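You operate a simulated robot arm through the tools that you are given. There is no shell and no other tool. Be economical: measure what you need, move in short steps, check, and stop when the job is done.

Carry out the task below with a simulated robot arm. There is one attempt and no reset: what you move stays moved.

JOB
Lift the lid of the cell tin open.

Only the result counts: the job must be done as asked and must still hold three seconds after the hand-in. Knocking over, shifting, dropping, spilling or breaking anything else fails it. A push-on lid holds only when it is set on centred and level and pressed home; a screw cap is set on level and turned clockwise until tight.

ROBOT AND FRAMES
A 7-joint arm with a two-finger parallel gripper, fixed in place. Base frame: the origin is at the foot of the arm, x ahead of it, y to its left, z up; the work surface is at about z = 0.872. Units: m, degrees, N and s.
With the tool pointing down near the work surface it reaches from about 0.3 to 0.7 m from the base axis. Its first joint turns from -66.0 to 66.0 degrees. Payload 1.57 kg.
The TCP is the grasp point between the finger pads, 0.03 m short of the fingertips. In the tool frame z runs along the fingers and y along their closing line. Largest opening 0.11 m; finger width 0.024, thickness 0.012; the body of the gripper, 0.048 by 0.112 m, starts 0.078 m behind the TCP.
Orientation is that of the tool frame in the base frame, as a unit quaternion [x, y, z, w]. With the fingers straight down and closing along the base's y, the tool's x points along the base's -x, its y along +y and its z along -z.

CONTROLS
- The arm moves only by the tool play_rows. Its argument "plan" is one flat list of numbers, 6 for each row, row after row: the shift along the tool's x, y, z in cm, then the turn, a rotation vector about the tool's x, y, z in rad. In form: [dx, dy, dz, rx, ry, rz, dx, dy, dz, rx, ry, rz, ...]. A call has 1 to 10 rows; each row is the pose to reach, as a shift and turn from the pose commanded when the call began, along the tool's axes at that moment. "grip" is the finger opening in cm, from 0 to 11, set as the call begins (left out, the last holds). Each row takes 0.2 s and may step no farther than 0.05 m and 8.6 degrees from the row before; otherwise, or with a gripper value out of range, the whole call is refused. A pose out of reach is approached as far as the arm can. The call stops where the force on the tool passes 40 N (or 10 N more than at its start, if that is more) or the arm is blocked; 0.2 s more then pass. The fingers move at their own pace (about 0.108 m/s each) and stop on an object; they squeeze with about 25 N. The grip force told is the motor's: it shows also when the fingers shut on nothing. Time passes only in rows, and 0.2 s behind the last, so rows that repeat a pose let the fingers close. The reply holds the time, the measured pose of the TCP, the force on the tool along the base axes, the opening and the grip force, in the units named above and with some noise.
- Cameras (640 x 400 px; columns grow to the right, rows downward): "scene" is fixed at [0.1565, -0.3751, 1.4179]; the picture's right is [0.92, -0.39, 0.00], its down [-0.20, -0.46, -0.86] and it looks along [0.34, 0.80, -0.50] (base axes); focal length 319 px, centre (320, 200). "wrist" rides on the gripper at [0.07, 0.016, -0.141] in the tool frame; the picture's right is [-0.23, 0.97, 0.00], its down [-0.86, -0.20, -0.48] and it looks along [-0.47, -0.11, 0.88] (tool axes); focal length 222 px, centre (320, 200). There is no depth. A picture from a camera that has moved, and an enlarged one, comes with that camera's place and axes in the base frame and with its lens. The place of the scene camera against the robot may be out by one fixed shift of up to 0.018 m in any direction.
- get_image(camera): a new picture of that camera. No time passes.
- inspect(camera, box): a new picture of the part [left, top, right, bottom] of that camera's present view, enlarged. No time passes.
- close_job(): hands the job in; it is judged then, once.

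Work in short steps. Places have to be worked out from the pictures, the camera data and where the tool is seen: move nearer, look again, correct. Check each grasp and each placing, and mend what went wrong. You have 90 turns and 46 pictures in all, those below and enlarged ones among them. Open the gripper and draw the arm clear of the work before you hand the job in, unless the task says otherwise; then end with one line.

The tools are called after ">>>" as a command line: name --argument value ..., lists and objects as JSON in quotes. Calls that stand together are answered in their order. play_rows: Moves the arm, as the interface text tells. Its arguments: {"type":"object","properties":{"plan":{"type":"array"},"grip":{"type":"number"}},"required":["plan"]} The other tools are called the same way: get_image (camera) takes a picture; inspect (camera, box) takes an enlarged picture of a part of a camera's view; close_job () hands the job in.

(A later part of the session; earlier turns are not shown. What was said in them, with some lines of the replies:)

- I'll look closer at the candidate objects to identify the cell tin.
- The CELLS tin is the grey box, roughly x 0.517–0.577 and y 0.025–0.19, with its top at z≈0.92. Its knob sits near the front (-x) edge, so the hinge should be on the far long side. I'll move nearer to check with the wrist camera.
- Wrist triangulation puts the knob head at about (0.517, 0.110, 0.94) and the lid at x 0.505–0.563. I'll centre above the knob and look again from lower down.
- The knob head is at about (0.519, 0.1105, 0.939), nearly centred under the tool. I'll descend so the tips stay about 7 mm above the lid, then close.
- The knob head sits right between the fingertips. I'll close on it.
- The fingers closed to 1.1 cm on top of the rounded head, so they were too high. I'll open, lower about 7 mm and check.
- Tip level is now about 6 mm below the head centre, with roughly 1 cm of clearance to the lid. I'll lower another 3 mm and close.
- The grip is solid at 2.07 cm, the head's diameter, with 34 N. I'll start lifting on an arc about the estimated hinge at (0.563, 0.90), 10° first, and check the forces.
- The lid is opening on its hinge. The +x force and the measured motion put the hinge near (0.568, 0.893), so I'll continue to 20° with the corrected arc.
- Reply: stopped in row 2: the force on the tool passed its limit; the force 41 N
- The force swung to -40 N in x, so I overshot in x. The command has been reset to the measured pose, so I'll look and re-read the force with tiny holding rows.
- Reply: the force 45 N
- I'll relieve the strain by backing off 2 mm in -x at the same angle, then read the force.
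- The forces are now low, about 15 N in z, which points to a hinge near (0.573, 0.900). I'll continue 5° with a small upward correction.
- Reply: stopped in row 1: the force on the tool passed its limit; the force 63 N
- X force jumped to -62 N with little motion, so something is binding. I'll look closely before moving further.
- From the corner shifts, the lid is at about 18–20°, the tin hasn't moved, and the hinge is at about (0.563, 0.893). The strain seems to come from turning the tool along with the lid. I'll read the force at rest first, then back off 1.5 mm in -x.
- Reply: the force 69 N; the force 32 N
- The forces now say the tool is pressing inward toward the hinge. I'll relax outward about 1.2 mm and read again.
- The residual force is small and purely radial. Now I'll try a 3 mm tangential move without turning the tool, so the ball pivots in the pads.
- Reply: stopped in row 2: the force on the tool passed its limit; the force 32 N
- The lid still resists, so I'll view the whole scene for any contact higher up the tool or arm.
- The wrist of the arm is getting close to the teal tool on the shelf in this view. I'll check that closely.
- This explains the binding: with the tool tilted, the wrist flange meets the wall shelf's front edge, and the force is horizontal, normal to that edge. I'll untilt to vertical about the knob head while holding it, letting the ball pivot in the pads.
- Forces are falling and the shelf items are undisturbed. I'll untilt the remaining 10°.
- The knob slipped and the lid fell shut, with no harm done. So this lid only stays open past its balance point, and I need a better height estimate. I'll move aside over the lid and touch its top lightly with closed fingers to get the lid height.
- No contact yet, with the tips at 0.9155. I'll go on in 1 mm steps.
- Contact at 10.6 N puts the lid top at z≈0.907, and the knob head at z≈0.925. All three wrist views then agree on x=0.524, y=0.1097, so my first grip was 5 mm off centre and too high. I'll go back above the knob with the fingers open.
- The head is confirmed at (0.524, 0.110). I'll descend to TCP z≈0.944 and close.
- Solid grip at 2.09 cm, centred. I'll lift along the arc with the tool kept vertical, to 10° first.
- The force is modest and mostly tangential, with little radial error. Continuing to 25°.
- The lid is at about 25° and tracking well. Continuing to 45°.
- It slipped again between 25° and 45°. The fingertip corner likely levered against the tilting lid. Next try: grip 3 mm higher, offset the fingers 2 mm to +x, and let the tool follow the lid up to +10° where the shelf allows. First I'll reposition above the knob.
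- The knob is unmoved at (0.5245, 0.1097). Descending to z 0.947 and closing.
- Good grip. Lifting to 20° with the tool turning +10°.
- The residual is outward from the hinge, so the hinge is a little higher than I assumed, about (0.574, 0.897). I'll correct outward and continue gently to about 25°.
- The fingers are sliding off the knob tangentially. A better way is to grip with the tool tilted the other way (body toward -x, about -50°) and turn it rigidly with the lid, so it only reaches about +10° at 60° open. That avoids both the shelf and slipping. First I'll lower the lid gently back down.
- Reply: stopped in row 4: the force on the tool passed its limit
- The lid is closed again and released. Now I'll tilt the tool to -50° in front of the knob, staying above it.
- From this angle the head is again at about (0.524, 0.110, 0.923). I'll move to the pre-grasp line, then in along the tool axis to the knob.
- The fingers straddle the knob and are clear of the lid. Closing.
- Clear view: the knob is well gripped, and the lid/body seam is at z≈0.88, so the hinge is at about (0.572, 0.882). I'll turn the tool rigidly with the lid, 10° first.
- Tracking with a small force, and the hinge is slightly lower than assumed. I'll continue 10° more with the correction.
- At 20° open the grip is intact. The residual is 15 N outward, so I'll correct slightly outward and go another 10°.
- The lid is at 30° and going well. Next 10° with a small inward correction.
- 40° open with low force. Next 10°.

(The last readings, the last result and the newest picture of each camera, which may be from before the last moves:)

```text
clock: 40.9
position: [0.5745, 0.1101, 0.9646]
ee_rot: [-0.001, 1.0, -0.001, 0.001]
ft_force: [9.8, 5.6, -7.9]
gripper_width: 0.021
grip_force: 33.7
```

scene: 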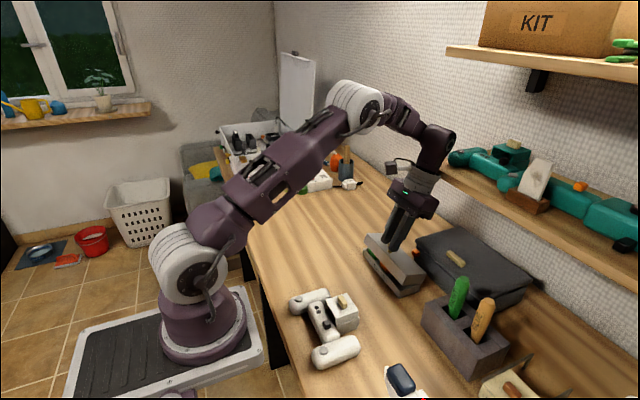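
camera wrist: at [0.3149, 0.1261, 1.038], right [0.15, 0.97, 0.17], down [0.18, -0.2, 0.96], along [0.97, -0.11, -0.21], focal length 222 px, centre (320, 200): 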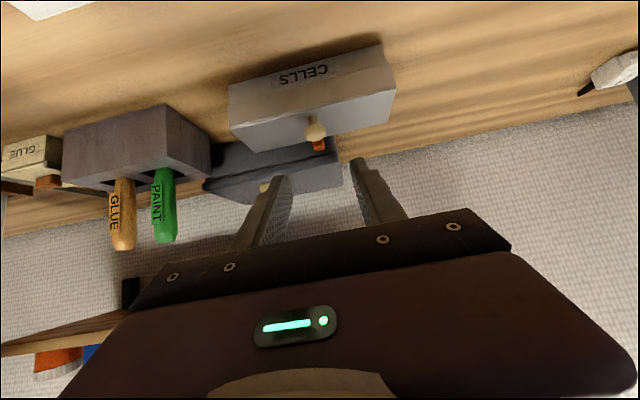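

50° open with the tool vertical. Because of the shelf I'll stop following, and let the knob pivot with the tool tilting slightly back as I go to 60°.

>>> play_rows --plan '[-0.2, 0, 0.04, 0, -0.01, 0, -0.4, 0, 0.07, 0, -0.02, 0, -0.61, 0, 0.1, 0, -0.03, 0, -0.81, 0, 0.13, 0, -0.04, 0, -1.01, 0, 0.17, 0, -0.052, 0]'

>>> inspect --camera "scene" --box '[340, 170, 480, 300]'

```text
clock: 42.1
position: [0.5836, 0.1099, 0.9624]
ee_rot: [0.0, 1.0, 0.0, 0.026]
ft_force: [-13.7, 6.3, 0.2]
gripper_width: 0.0209
grip_force: 34.0
```

```text
3.08 times, centred on (410, 235) of scene
camera zoom: at [0.1561, -0.3749, 1.418], right [0.92, -0.39, 0.0], down [-0.2, -0.46, -0.86], along [0.34, 0.8, -0.5], focal length 981 px, centre (43, 92)
```

zoom: 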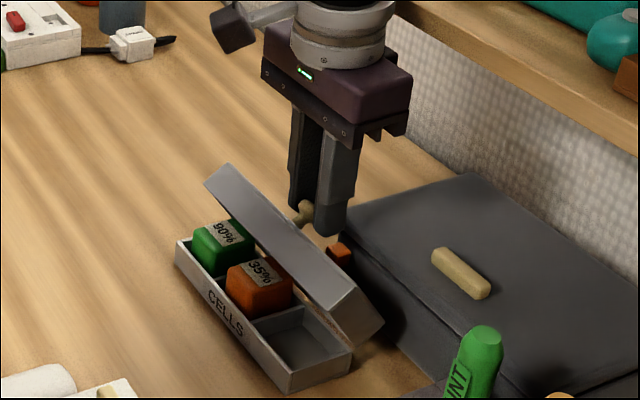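

60° open. On to about 70°, slowly, keeping the fingertips just above the black case's edge.

>>> play_rows --plan '[-0.18, 0, 0.06, 0, -0.014, 0, -0.36, 0, 0.12, 0, -0.028, 0, -0.54, 0, 0.19, 0, -0.042, 0, -0.72, 0, 0.27, 0, -0.056, 0, -0.89, 0, 0.35, 0, -0.07, 0]'

>>> inspect --camera "scene" --box '[370, 200, 460, 290]'

```text
clock: 43.3
position: [0.594, 0.111, 0.9618]
ee_rot: [0.0, 0.998, 0.0, 0.063]
ft_force: [-10.9, 8.8, 9.2]
gripper_width: 0.021
grip_force: 34.5
```

```text
4.44 times, centred on (415, 245) of scene
camera zoom: at [0.156, -0.3748, 1.418], right [0.92, -0.39, 0.0], down [-0.2, -0.46, -0.86], along [0.34, 0.8, -0.5], focal length 1417 px, centre (-102, 0)
```

zoom: 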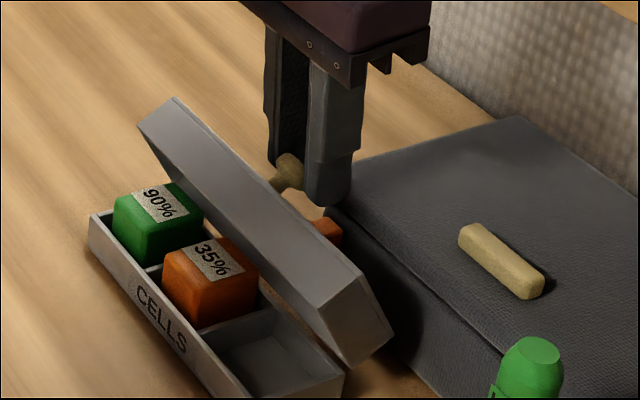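

About 70° open, and the computed balance point for this lid shape is about 58–60°, so it should fall open, not shut. The fingertips are right at the case edge, so I'll release here and watch.

>>> play_rows --plan '[0, 0, -0.1, 0, 0, 0, 0, 0, -0.1, 0, 0, 0, 0, 0, -0.1, 0, 0, 0]' --grip 4

>>> inspect --camera "scene" --box '[360, 190, 460, 290]'

```text
clock: 44.1
position: [0.5932, 0.1094, 0.9616]
ee_rot: [0.0, 0.998, 0.0, 0.063]
ft_force: [0.1, -0.1, 0.1]
gripper_width: 0.04
grip_force: 0.0
```

```text
4.00 times, centred on (410, 240) of scene
camera zoom: at [0.1565, -0.3751, 1.4179], right [0.92, -0.39, 0.0], down [-0.2, -0.46, -0.86], along [0.34, 0.8, -0.5], focal length 1276 px, centre (-40, 40)
```

zoom: 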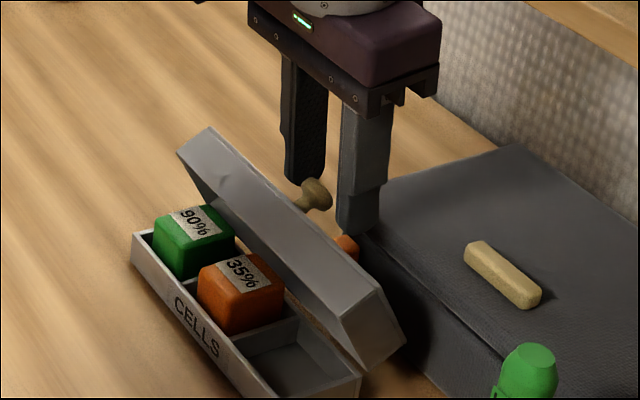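

The lid stays open by itself. I'll withdraw straight up, then back, and check again.

>>> play_rows --plan '[-0.24, 0, -2, 0, 0, 0, -0.49, 0, -4, 0, 0, 0, -0.73, 0, -5.96, 0, 0, 0, 1.2, 0, -6.7, 0, 0, 0, 3.12, 0, -7.44, 0, 0, 0, 6.96, 0, -8.92, 0, 0, 0, 10.9, 0, -9.4, 0, 0, 0]'

>>> inspect --camera "scene" --box '[340, 190, 480, 300]'

```text
clock: 45.7
position: [0.4727, 0.1099, 1.042]
ee_rot: [0.0, 0.998, 0.0, 0.063]
ft_force: [-0.9, -0.1, -0.2]
gripper_width: 0.0397
grip_force: 0.0
```

```text
3.64 times, centred on (410, 245) of scene
camera zoom: at [0.1565, -0.3751, 1.4179], right [0.92, -0.39, 0.0], down [-0.2, -0.46, -0.86], along [0.34, 0.8, -0.5], focal length 1160 px, centre (-7, 36)
```

zoom: 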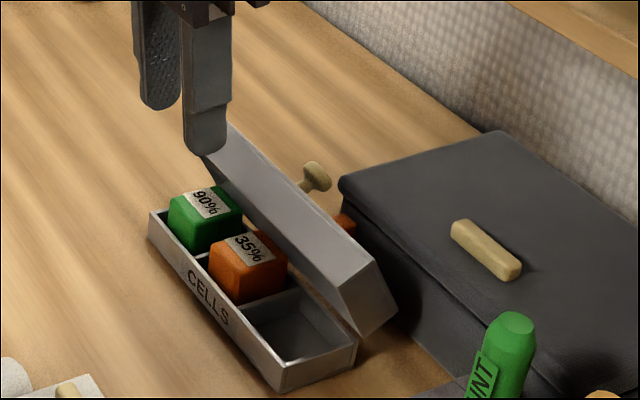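

The lid is holding. I'll take a close look to estimate its angle and whether it rests on a stop.

>>> inspect --camera "scene" --box '[385, 220, 455, 300]'

>>> get_image --camera "wrist"

```text
5.00 times, centred on (420, 260) of scene
camera zoom: at [0.1565, -0.3751, 1.4179], right [0.92, -0.39, 0.0], down [-0.2, -0.46, -0.86], along [0.34, 0.8, -0.5], focal length 1594 px, centre (-180, -100)
```

zoom: 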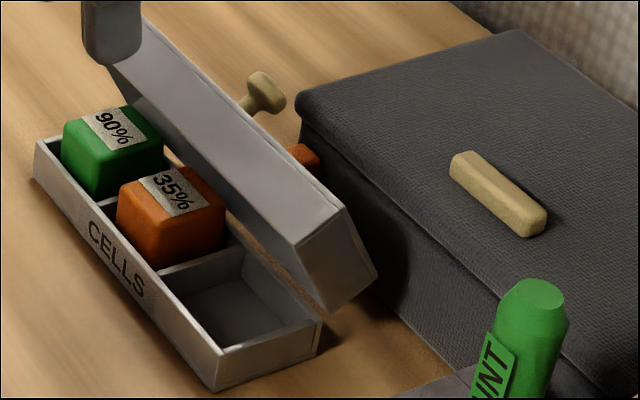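

```text
5 pictures are left
camera wrist: at [0.3862, 0.1257, 1.1744], right [0.23, 0.97, 0.03], down [0.79, -0.2, 0.58], along [0.57, -0.11, -0.81], focal length 222 px, centre (320, 200)
```

wrist: 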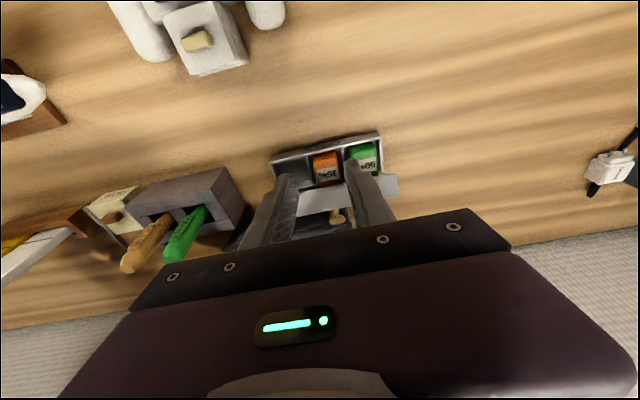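

The lid has been static at about 65° since release, possibly resting on a stop. I'll test gently with closed fingers against the inside of the free rim to see whether it has more travel. First I'll go in front of it.

>>> play_rows --plan '[0.25, 0, 2, 0, 0.04, 0, 0.49, 0, 4, 0, 0.08, 0, 0.77, 0, 6.3, 0, 0.126, 0, 1.04, 0, 8.44, 0, 0.126, 0, -1, 0, 8.7, 0, 0.126, 0, -3.13, 0, 8.95, 0, 0.126, 0]' --grip 0

>>> play_rows --plan '[-0.3, 0, 0, 0, 0, 0, -0.6, 0, 0, 0, 0, 0, -0.9, 0, 0, 0, 0, 0, -1.2, 0, 0, 0, 0, 0, -1.5, 0, 0, 0, 0, 0]'

```text
clock: 47.1
position: [0.5158, 0.1103, 0.9563]
ee_rot: [0.0, 1.0, 0.0, 0.0]
ft_force: [-0.5, 0.0, 1.0]
gripper_width: 0.0001
grip_force: 21.0
```

```text
clock: 48.3
position: [0.53, 0.1105, 0.9561]
ee_rot: [0.0, 1.0, 0.0, -0.002]
ft_force: [0.5, -0.3, -0.2]
gripper_width: 0.0
grip_force: 20.8
```

No contact yet. I'll advance in 1.5 mm steps.

>>> play_rows --plan '[-0.15, 0, 0, 0, 0, 0, -0.3, 0, 0, 0, 0, 0, -0.45, 0, 0, 0, 0, 0]'

>>> play_rows --plan '[-0.1, 0, 0, 0, 0, 0, -0.2, 0, 0, 0, 0, 0, -0.3, 0, 0, 0, 0, 0]'

>>> inspect --camera "scene" --box '[360, 210, 450, 300]'

```text
clock: 49.1
position: [0.5354, 0.1102, 0.9561]
ee_rot: [0.0, 1.0, 0.0, -0.001]
ft_force: [-0.3, 0.4, -0.3]
gripper_width: 0.0
grip_force: 21.3
```

```text
clock: 49.9
position: [0.5383, 0.1092, 0.9563]
ee_rot: [0.0, 1.0, 0.0, -0.001]
ft_force: [0.5, -0.3, 1.0]
gripper_width: 0.0
grip_force: 21.2
```

```text
4.44 times, centred on (405, 255) of scene
camera zoom: at [0.1565, -0.3751, 1.4179], right [0.92, -0.39, 0.0], down [-0.2, -0.46, -0.86], along [0.34, 0.8, -0.5], focal length 1417 px, centre (-58, -44)
```

zoom: 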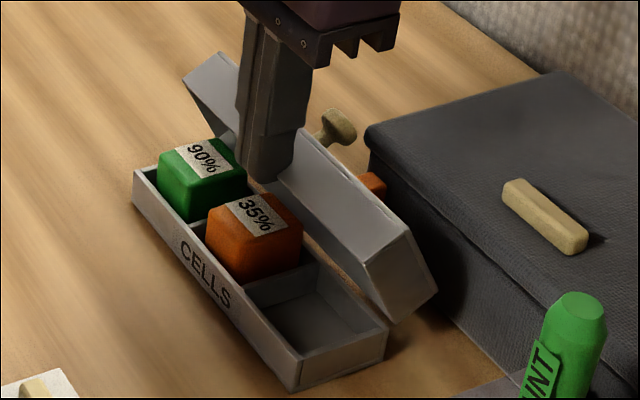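

Still no contact, so I'll continue in 1 mm steps.

>>> play_rows --plan '[-0.1, 0, 0, 0, 0, 0, -0.2, 0, 0, 0, 0, 0, -0.3, 0, 0, 0, 0, 0]'

>>> play_rows --plan '[-0.1, 0, 0, 0, 0, 0, -0.2, 0, 0, 0, 0, 0]'

>>> play_rows --plan '[-0.1, 0, 0, 0, 0, 0, -0.2, 0, 0, 0, 0, 0]'

>>> play_rows --plan '[-0.1, 0, 0, 0, 0, 0, -0.2, 0, 0, 0, 0, 0]'

```text
clock: 50.7
position: [0.5403, 0.1091, 0.9556]
ee_rot: [-0.001, 1.0, 0.0, -0.001]
ft_force: [0.0, -0.3, -0.9]
gripper_width: 0.0001
grip_force: 21.0
```

```text
clock: 51.3
position: [0.5432, 0.1103, 0.9566]
ee_rot: [0.0, 1.0, 0.0, -0.001]
ft_force: [0.3, -0.1, 0.1]
gripper_width: 0.0002
grip_force: 21.6
```

```text
clock: 51.9
position: [0.5432, 0.1098, 0.9562]
ee_rot: [0.001, 1.0, 0.0, -0.001]
ft_force: [0.4, 0.6, -1.0]
gripper_width: 0.0001
grip_force: 21.1
```

```text
clock: 52.5
position: [0.5482, 0.1098, 0.9572]
ee_rot: [0.0, 1.0, 0.0, -0.001]
ft_force: [0.1, -0.9, 0.2]
gripper_width: 0.0001
grip_force: 21.5
```

Finger's leading edge is at 0.560 with no force. I'll check whether the lid is moving freely.

>>> inspect --camera "scene" --box '[370, 215, 460, 300]'

```text
4.71 times, centred on (415, 258) of scene
camera zoom: at [0.1565, -0.3751, 1.4179], right [0.92, -0.39, 0.0], down [-0.2, -0.46, -0.86], along [0.34, 0.8, -0.5], focal length 1501 px, centre (-127, -71)
```

zoom: 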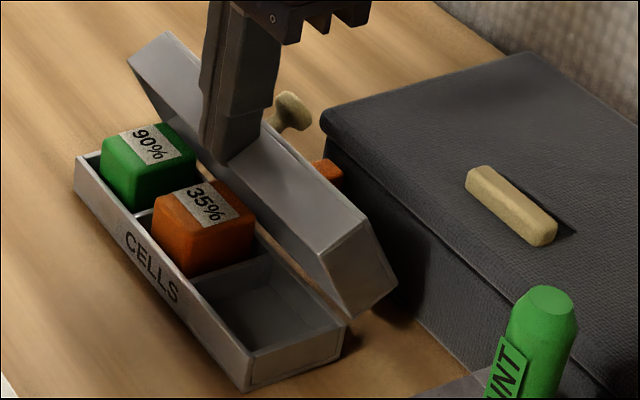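

The lid is unmoved, so its angle is larger than I estimated. I'll continue in small steps.

>>> play_rows --plan '[-0.1, 0, 0, 0, 0, 0, -0.2, 0, 0, 0, 0, 0]'

>>> play_rows --plan '[-0.1, 0, 0, 0, 0, 0, -0.15, 0, 0, 0, 0, 0]'

>>> play_rows --plan '[-0.1, 0, 0, 0, 0, 0, -0.15, 0, 0, 0, 0, 0]'

```text
clock: 53.1
position: [0.5487, 0.1094, 0.9567]
ee_rot: [0.0, 1.0, 0.0, -0.001]
ft_force: [0.2, -0.1, -0.5]
gripper_width: 0.0002
grip_force: 21.4
```

```text
clock: 53.7
position: [0.5508, 0.1093, 0.9572]
ee_rot: [0.0, 1.0, 0.0, 0.0]
ft_force: [-0.1, 0.2, 0.0]
gripper_width: 0.0001
grip_force: 21.1
```

```text
clock: 54.3
position: [0.5533, 0.1096, 0.9562]
ee_rot: [0.0, 1.0, 0.001, -0.001]
ft_force: [-0.4, -0.4, -0.7]
gripper_width: 0.0
grip_force: 21.2
```

>>> play_rows --plan '[-0.1, 0, 0, 0, 0, 0, -0.2, 0, 0, 0, 0, 0]'

>>> play_rows --plan '[-0.1, 0, 0, 0, 0, 0, -0.2, 0, 0, 0, 0, 0]'

>>> play_rows --plan '[-0.1, 0, 0, 0, 0, 0, -0.2, 0, 0, 0, 0, 0]'

```text
clock: 54.9
position: [0.5541, 0.1094, 0.9558]
ee_rot: [0.0, 1.0, 0.001, -0.002]
ft_force: [0.6, -0.5, -0.3]
gripper_width: 0.0
grip_force: 21.8
```

```text
clock: 55.5
position: [0.5564, 0.1091, 0.9559]
ee_rot: [-0.001, 1.0, 0.001, 0.0]
ft_force: [-0.6, 0.4, -0.2]
gripper_width: 0.0003
grip_force: 21.5
```

```text
clock: 56.1
position: [0.5584, 0.1092, 0.9558]
ee_rot: [0.001, 1.0, 0.0, -0.001]
ft_force: [-0.1, -0.4, -0.7]
gripper_width: 0.0
grip_force: 21.4
```

>>> inspect --camera "scene" --box '[370, 215, 460, 300]'

```text
4.71 times, centred on (415, 258) of scene
camera zoom: at [0.1565, -0.3751, 1.4179], right [0.92, -0.39, 0.0], down [-0.2, -0.46, -0.86], along [0.34, 0.8, -0.5], focal length 1501 px, centre (-127, -71)
```

zoom: 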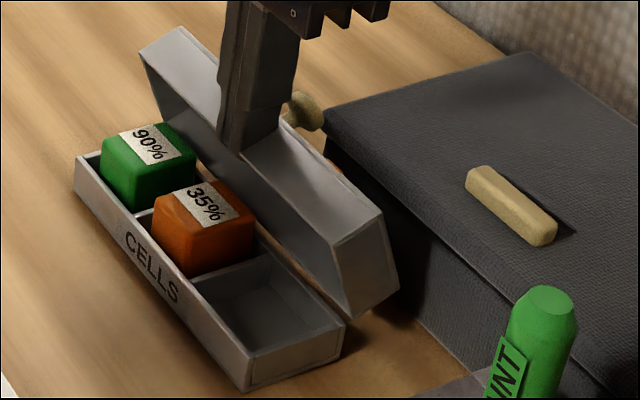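

The lid did move further open (about 75°) under almost no force, so the hinge holds by friction. I'll keep pushing gently until it meets any resistance.

>>> play_rows --plan '[-0.1, 0, 0, 0, 0, 0, -0.2, 0, 0, 0, 0, 0, -0.3, 0, 0, 0, 0, 0]'

>>> play_rows --plan '[-0.1, 0, 0, 0, 0, 0, -0.2, 0, 0, 0, 0, 0]'

>>> play_rows --plan '[-0.1, 0, 0, 0, 0, 0, -0.2, 0, 0, 0, 0, 0]'

```text
clock: 56.9
position: [0.5611, 0.1092, 0.9552]
ee_rot: [0.0, 1.0, 0.001, -0.001]
ft_force: [-0.3, 0.7, 0.4]
gripper_width: 0.0
grip_force: 21.7
```

```text
clock: 57.5
position: [0.5628, 0.109, 0.9557]
ee_rot: [-0.001, 1.0, -0.001, -0.001]
ft_force: [0.0, 0.2, -0.1]
gripper_width: 0.0001
grip_force: 21.1
```

```text
clock: 58.1
position: [0.566, 0.1103, 0.9565]
ee_rot: [0.0, 1.0, 0.0, -0.001]
ft_force: [-0.1, -0.2, -0.3]
gripper_width: 0.0
grip_force: 21.2
```

>>> play_rows --plan '[-0.1, 0, 0, 0, 0, 0, -0.2, 0, 0, 0, 0, 0]'

>>> play_rows --plan '[-0.1, 0, 0, 0, 0, 0, -0.2, 0, 0, 0, 0, 0]'

>>> inspect --camera "scene" --box '[370, 215, 460, 300]'

```text
clock: 58.7
position: [0.567, 0.1101, 0.9552]
ee_rot: [0.0, 1.0, -0.001, -0.001]
ft_force: [0.2, 0.4, 1.0]
gripper_width: 0.0
grip_force: 21.4
```

```text
clock: 59.3
position: [0.5695, 0.1106, 0.9554]
ee_rot: [0.001, 1.0, 0.001, -0.001]
ft_force: [0.8, -0.5, 0.0]
gripper_width: 0.0001
grip_force: 21.1
```

```text
4.71 times, centred on (415, 258) of scene
camera zoom: at [0.1565, -0.3751, 1.4179], right [0.92, -0.39, 0.0], down [-0.2, -0.46, -0.86], along [0.34, 0.8, -0.5], focal length 1501 px, centre (-127, -71)
```

zoom: 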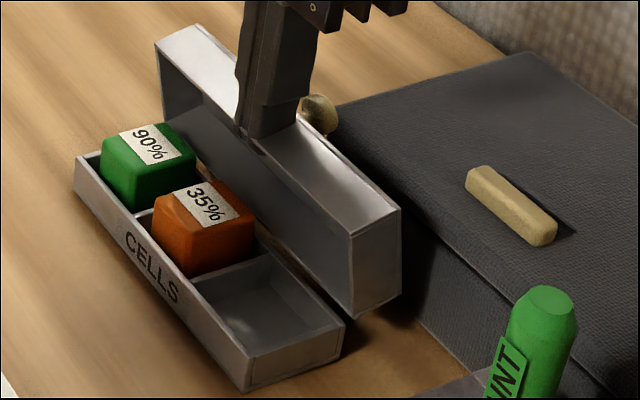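

The lid is now about vertical (90°) with no force, and the case is unmoved. I'll back off in -x, then up and away.

>>> play_rows --plan '[1, 0, 0, 0, 0, 0, 3, 0, 0, 0, 0, 0, 6, 0, -2, 0, 0, 0, 9, 0, -6, 0, 0, 0, 12, 0, -10, 0, 0, 0, 14, 0, -14, 0, 0, 0, 14, 0, -14, 0, 0, 0]' --grip 0

>>> play_rows --plan '[0, 0, 0, 0, 0, 0, 0, 0, 0, 0, 0, 0, 0, 0, 0, 0, 0, 0, 0, 0, 0, 0, 0, 0, 0, 0, 0, 0, 0, 0]' --grip 8

>>> get_image --camera "scene"

```text
clock: 60.9
position: [0.4293, 0.109, 1.0979]
ee_rot: [0.0, 1.0, 0.001, -0.001]
ft_force: [-0.4, -0.5, -0.2]
gripper_width: 0.0
grip_force: 21.2
```

```text
clock: 62.1
position: [0.4291, 0.1094, 1.0963]
ee_rot: [0.0, 1.0, 0.0, 0.0]
ft_force: [-0.2, 0.1, -1.0]
gripper_width: 0.0798
grip_force: 0.0
```

```text
0 pictures are left
```

scene: 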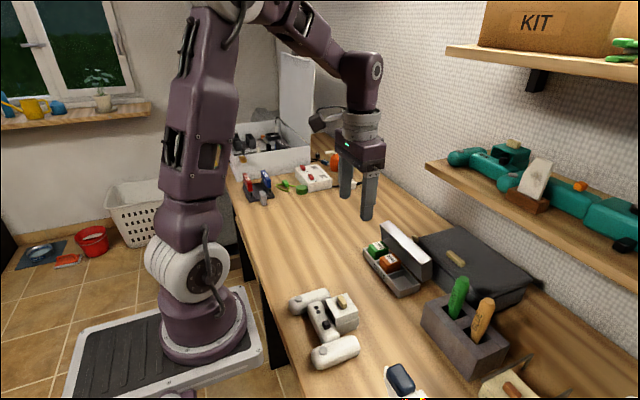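

The lid is standing open, everything else is where it was, and the gripper is open and clear. Handing in.

>>> close_job

```text
The job is handed in.
```

The cell tin's lid is open, standing at about 90° with the arm clear; on the way it slipped shut twice and the wrist pressed against the wall shelf once, but the last picture shows nothing else moved.
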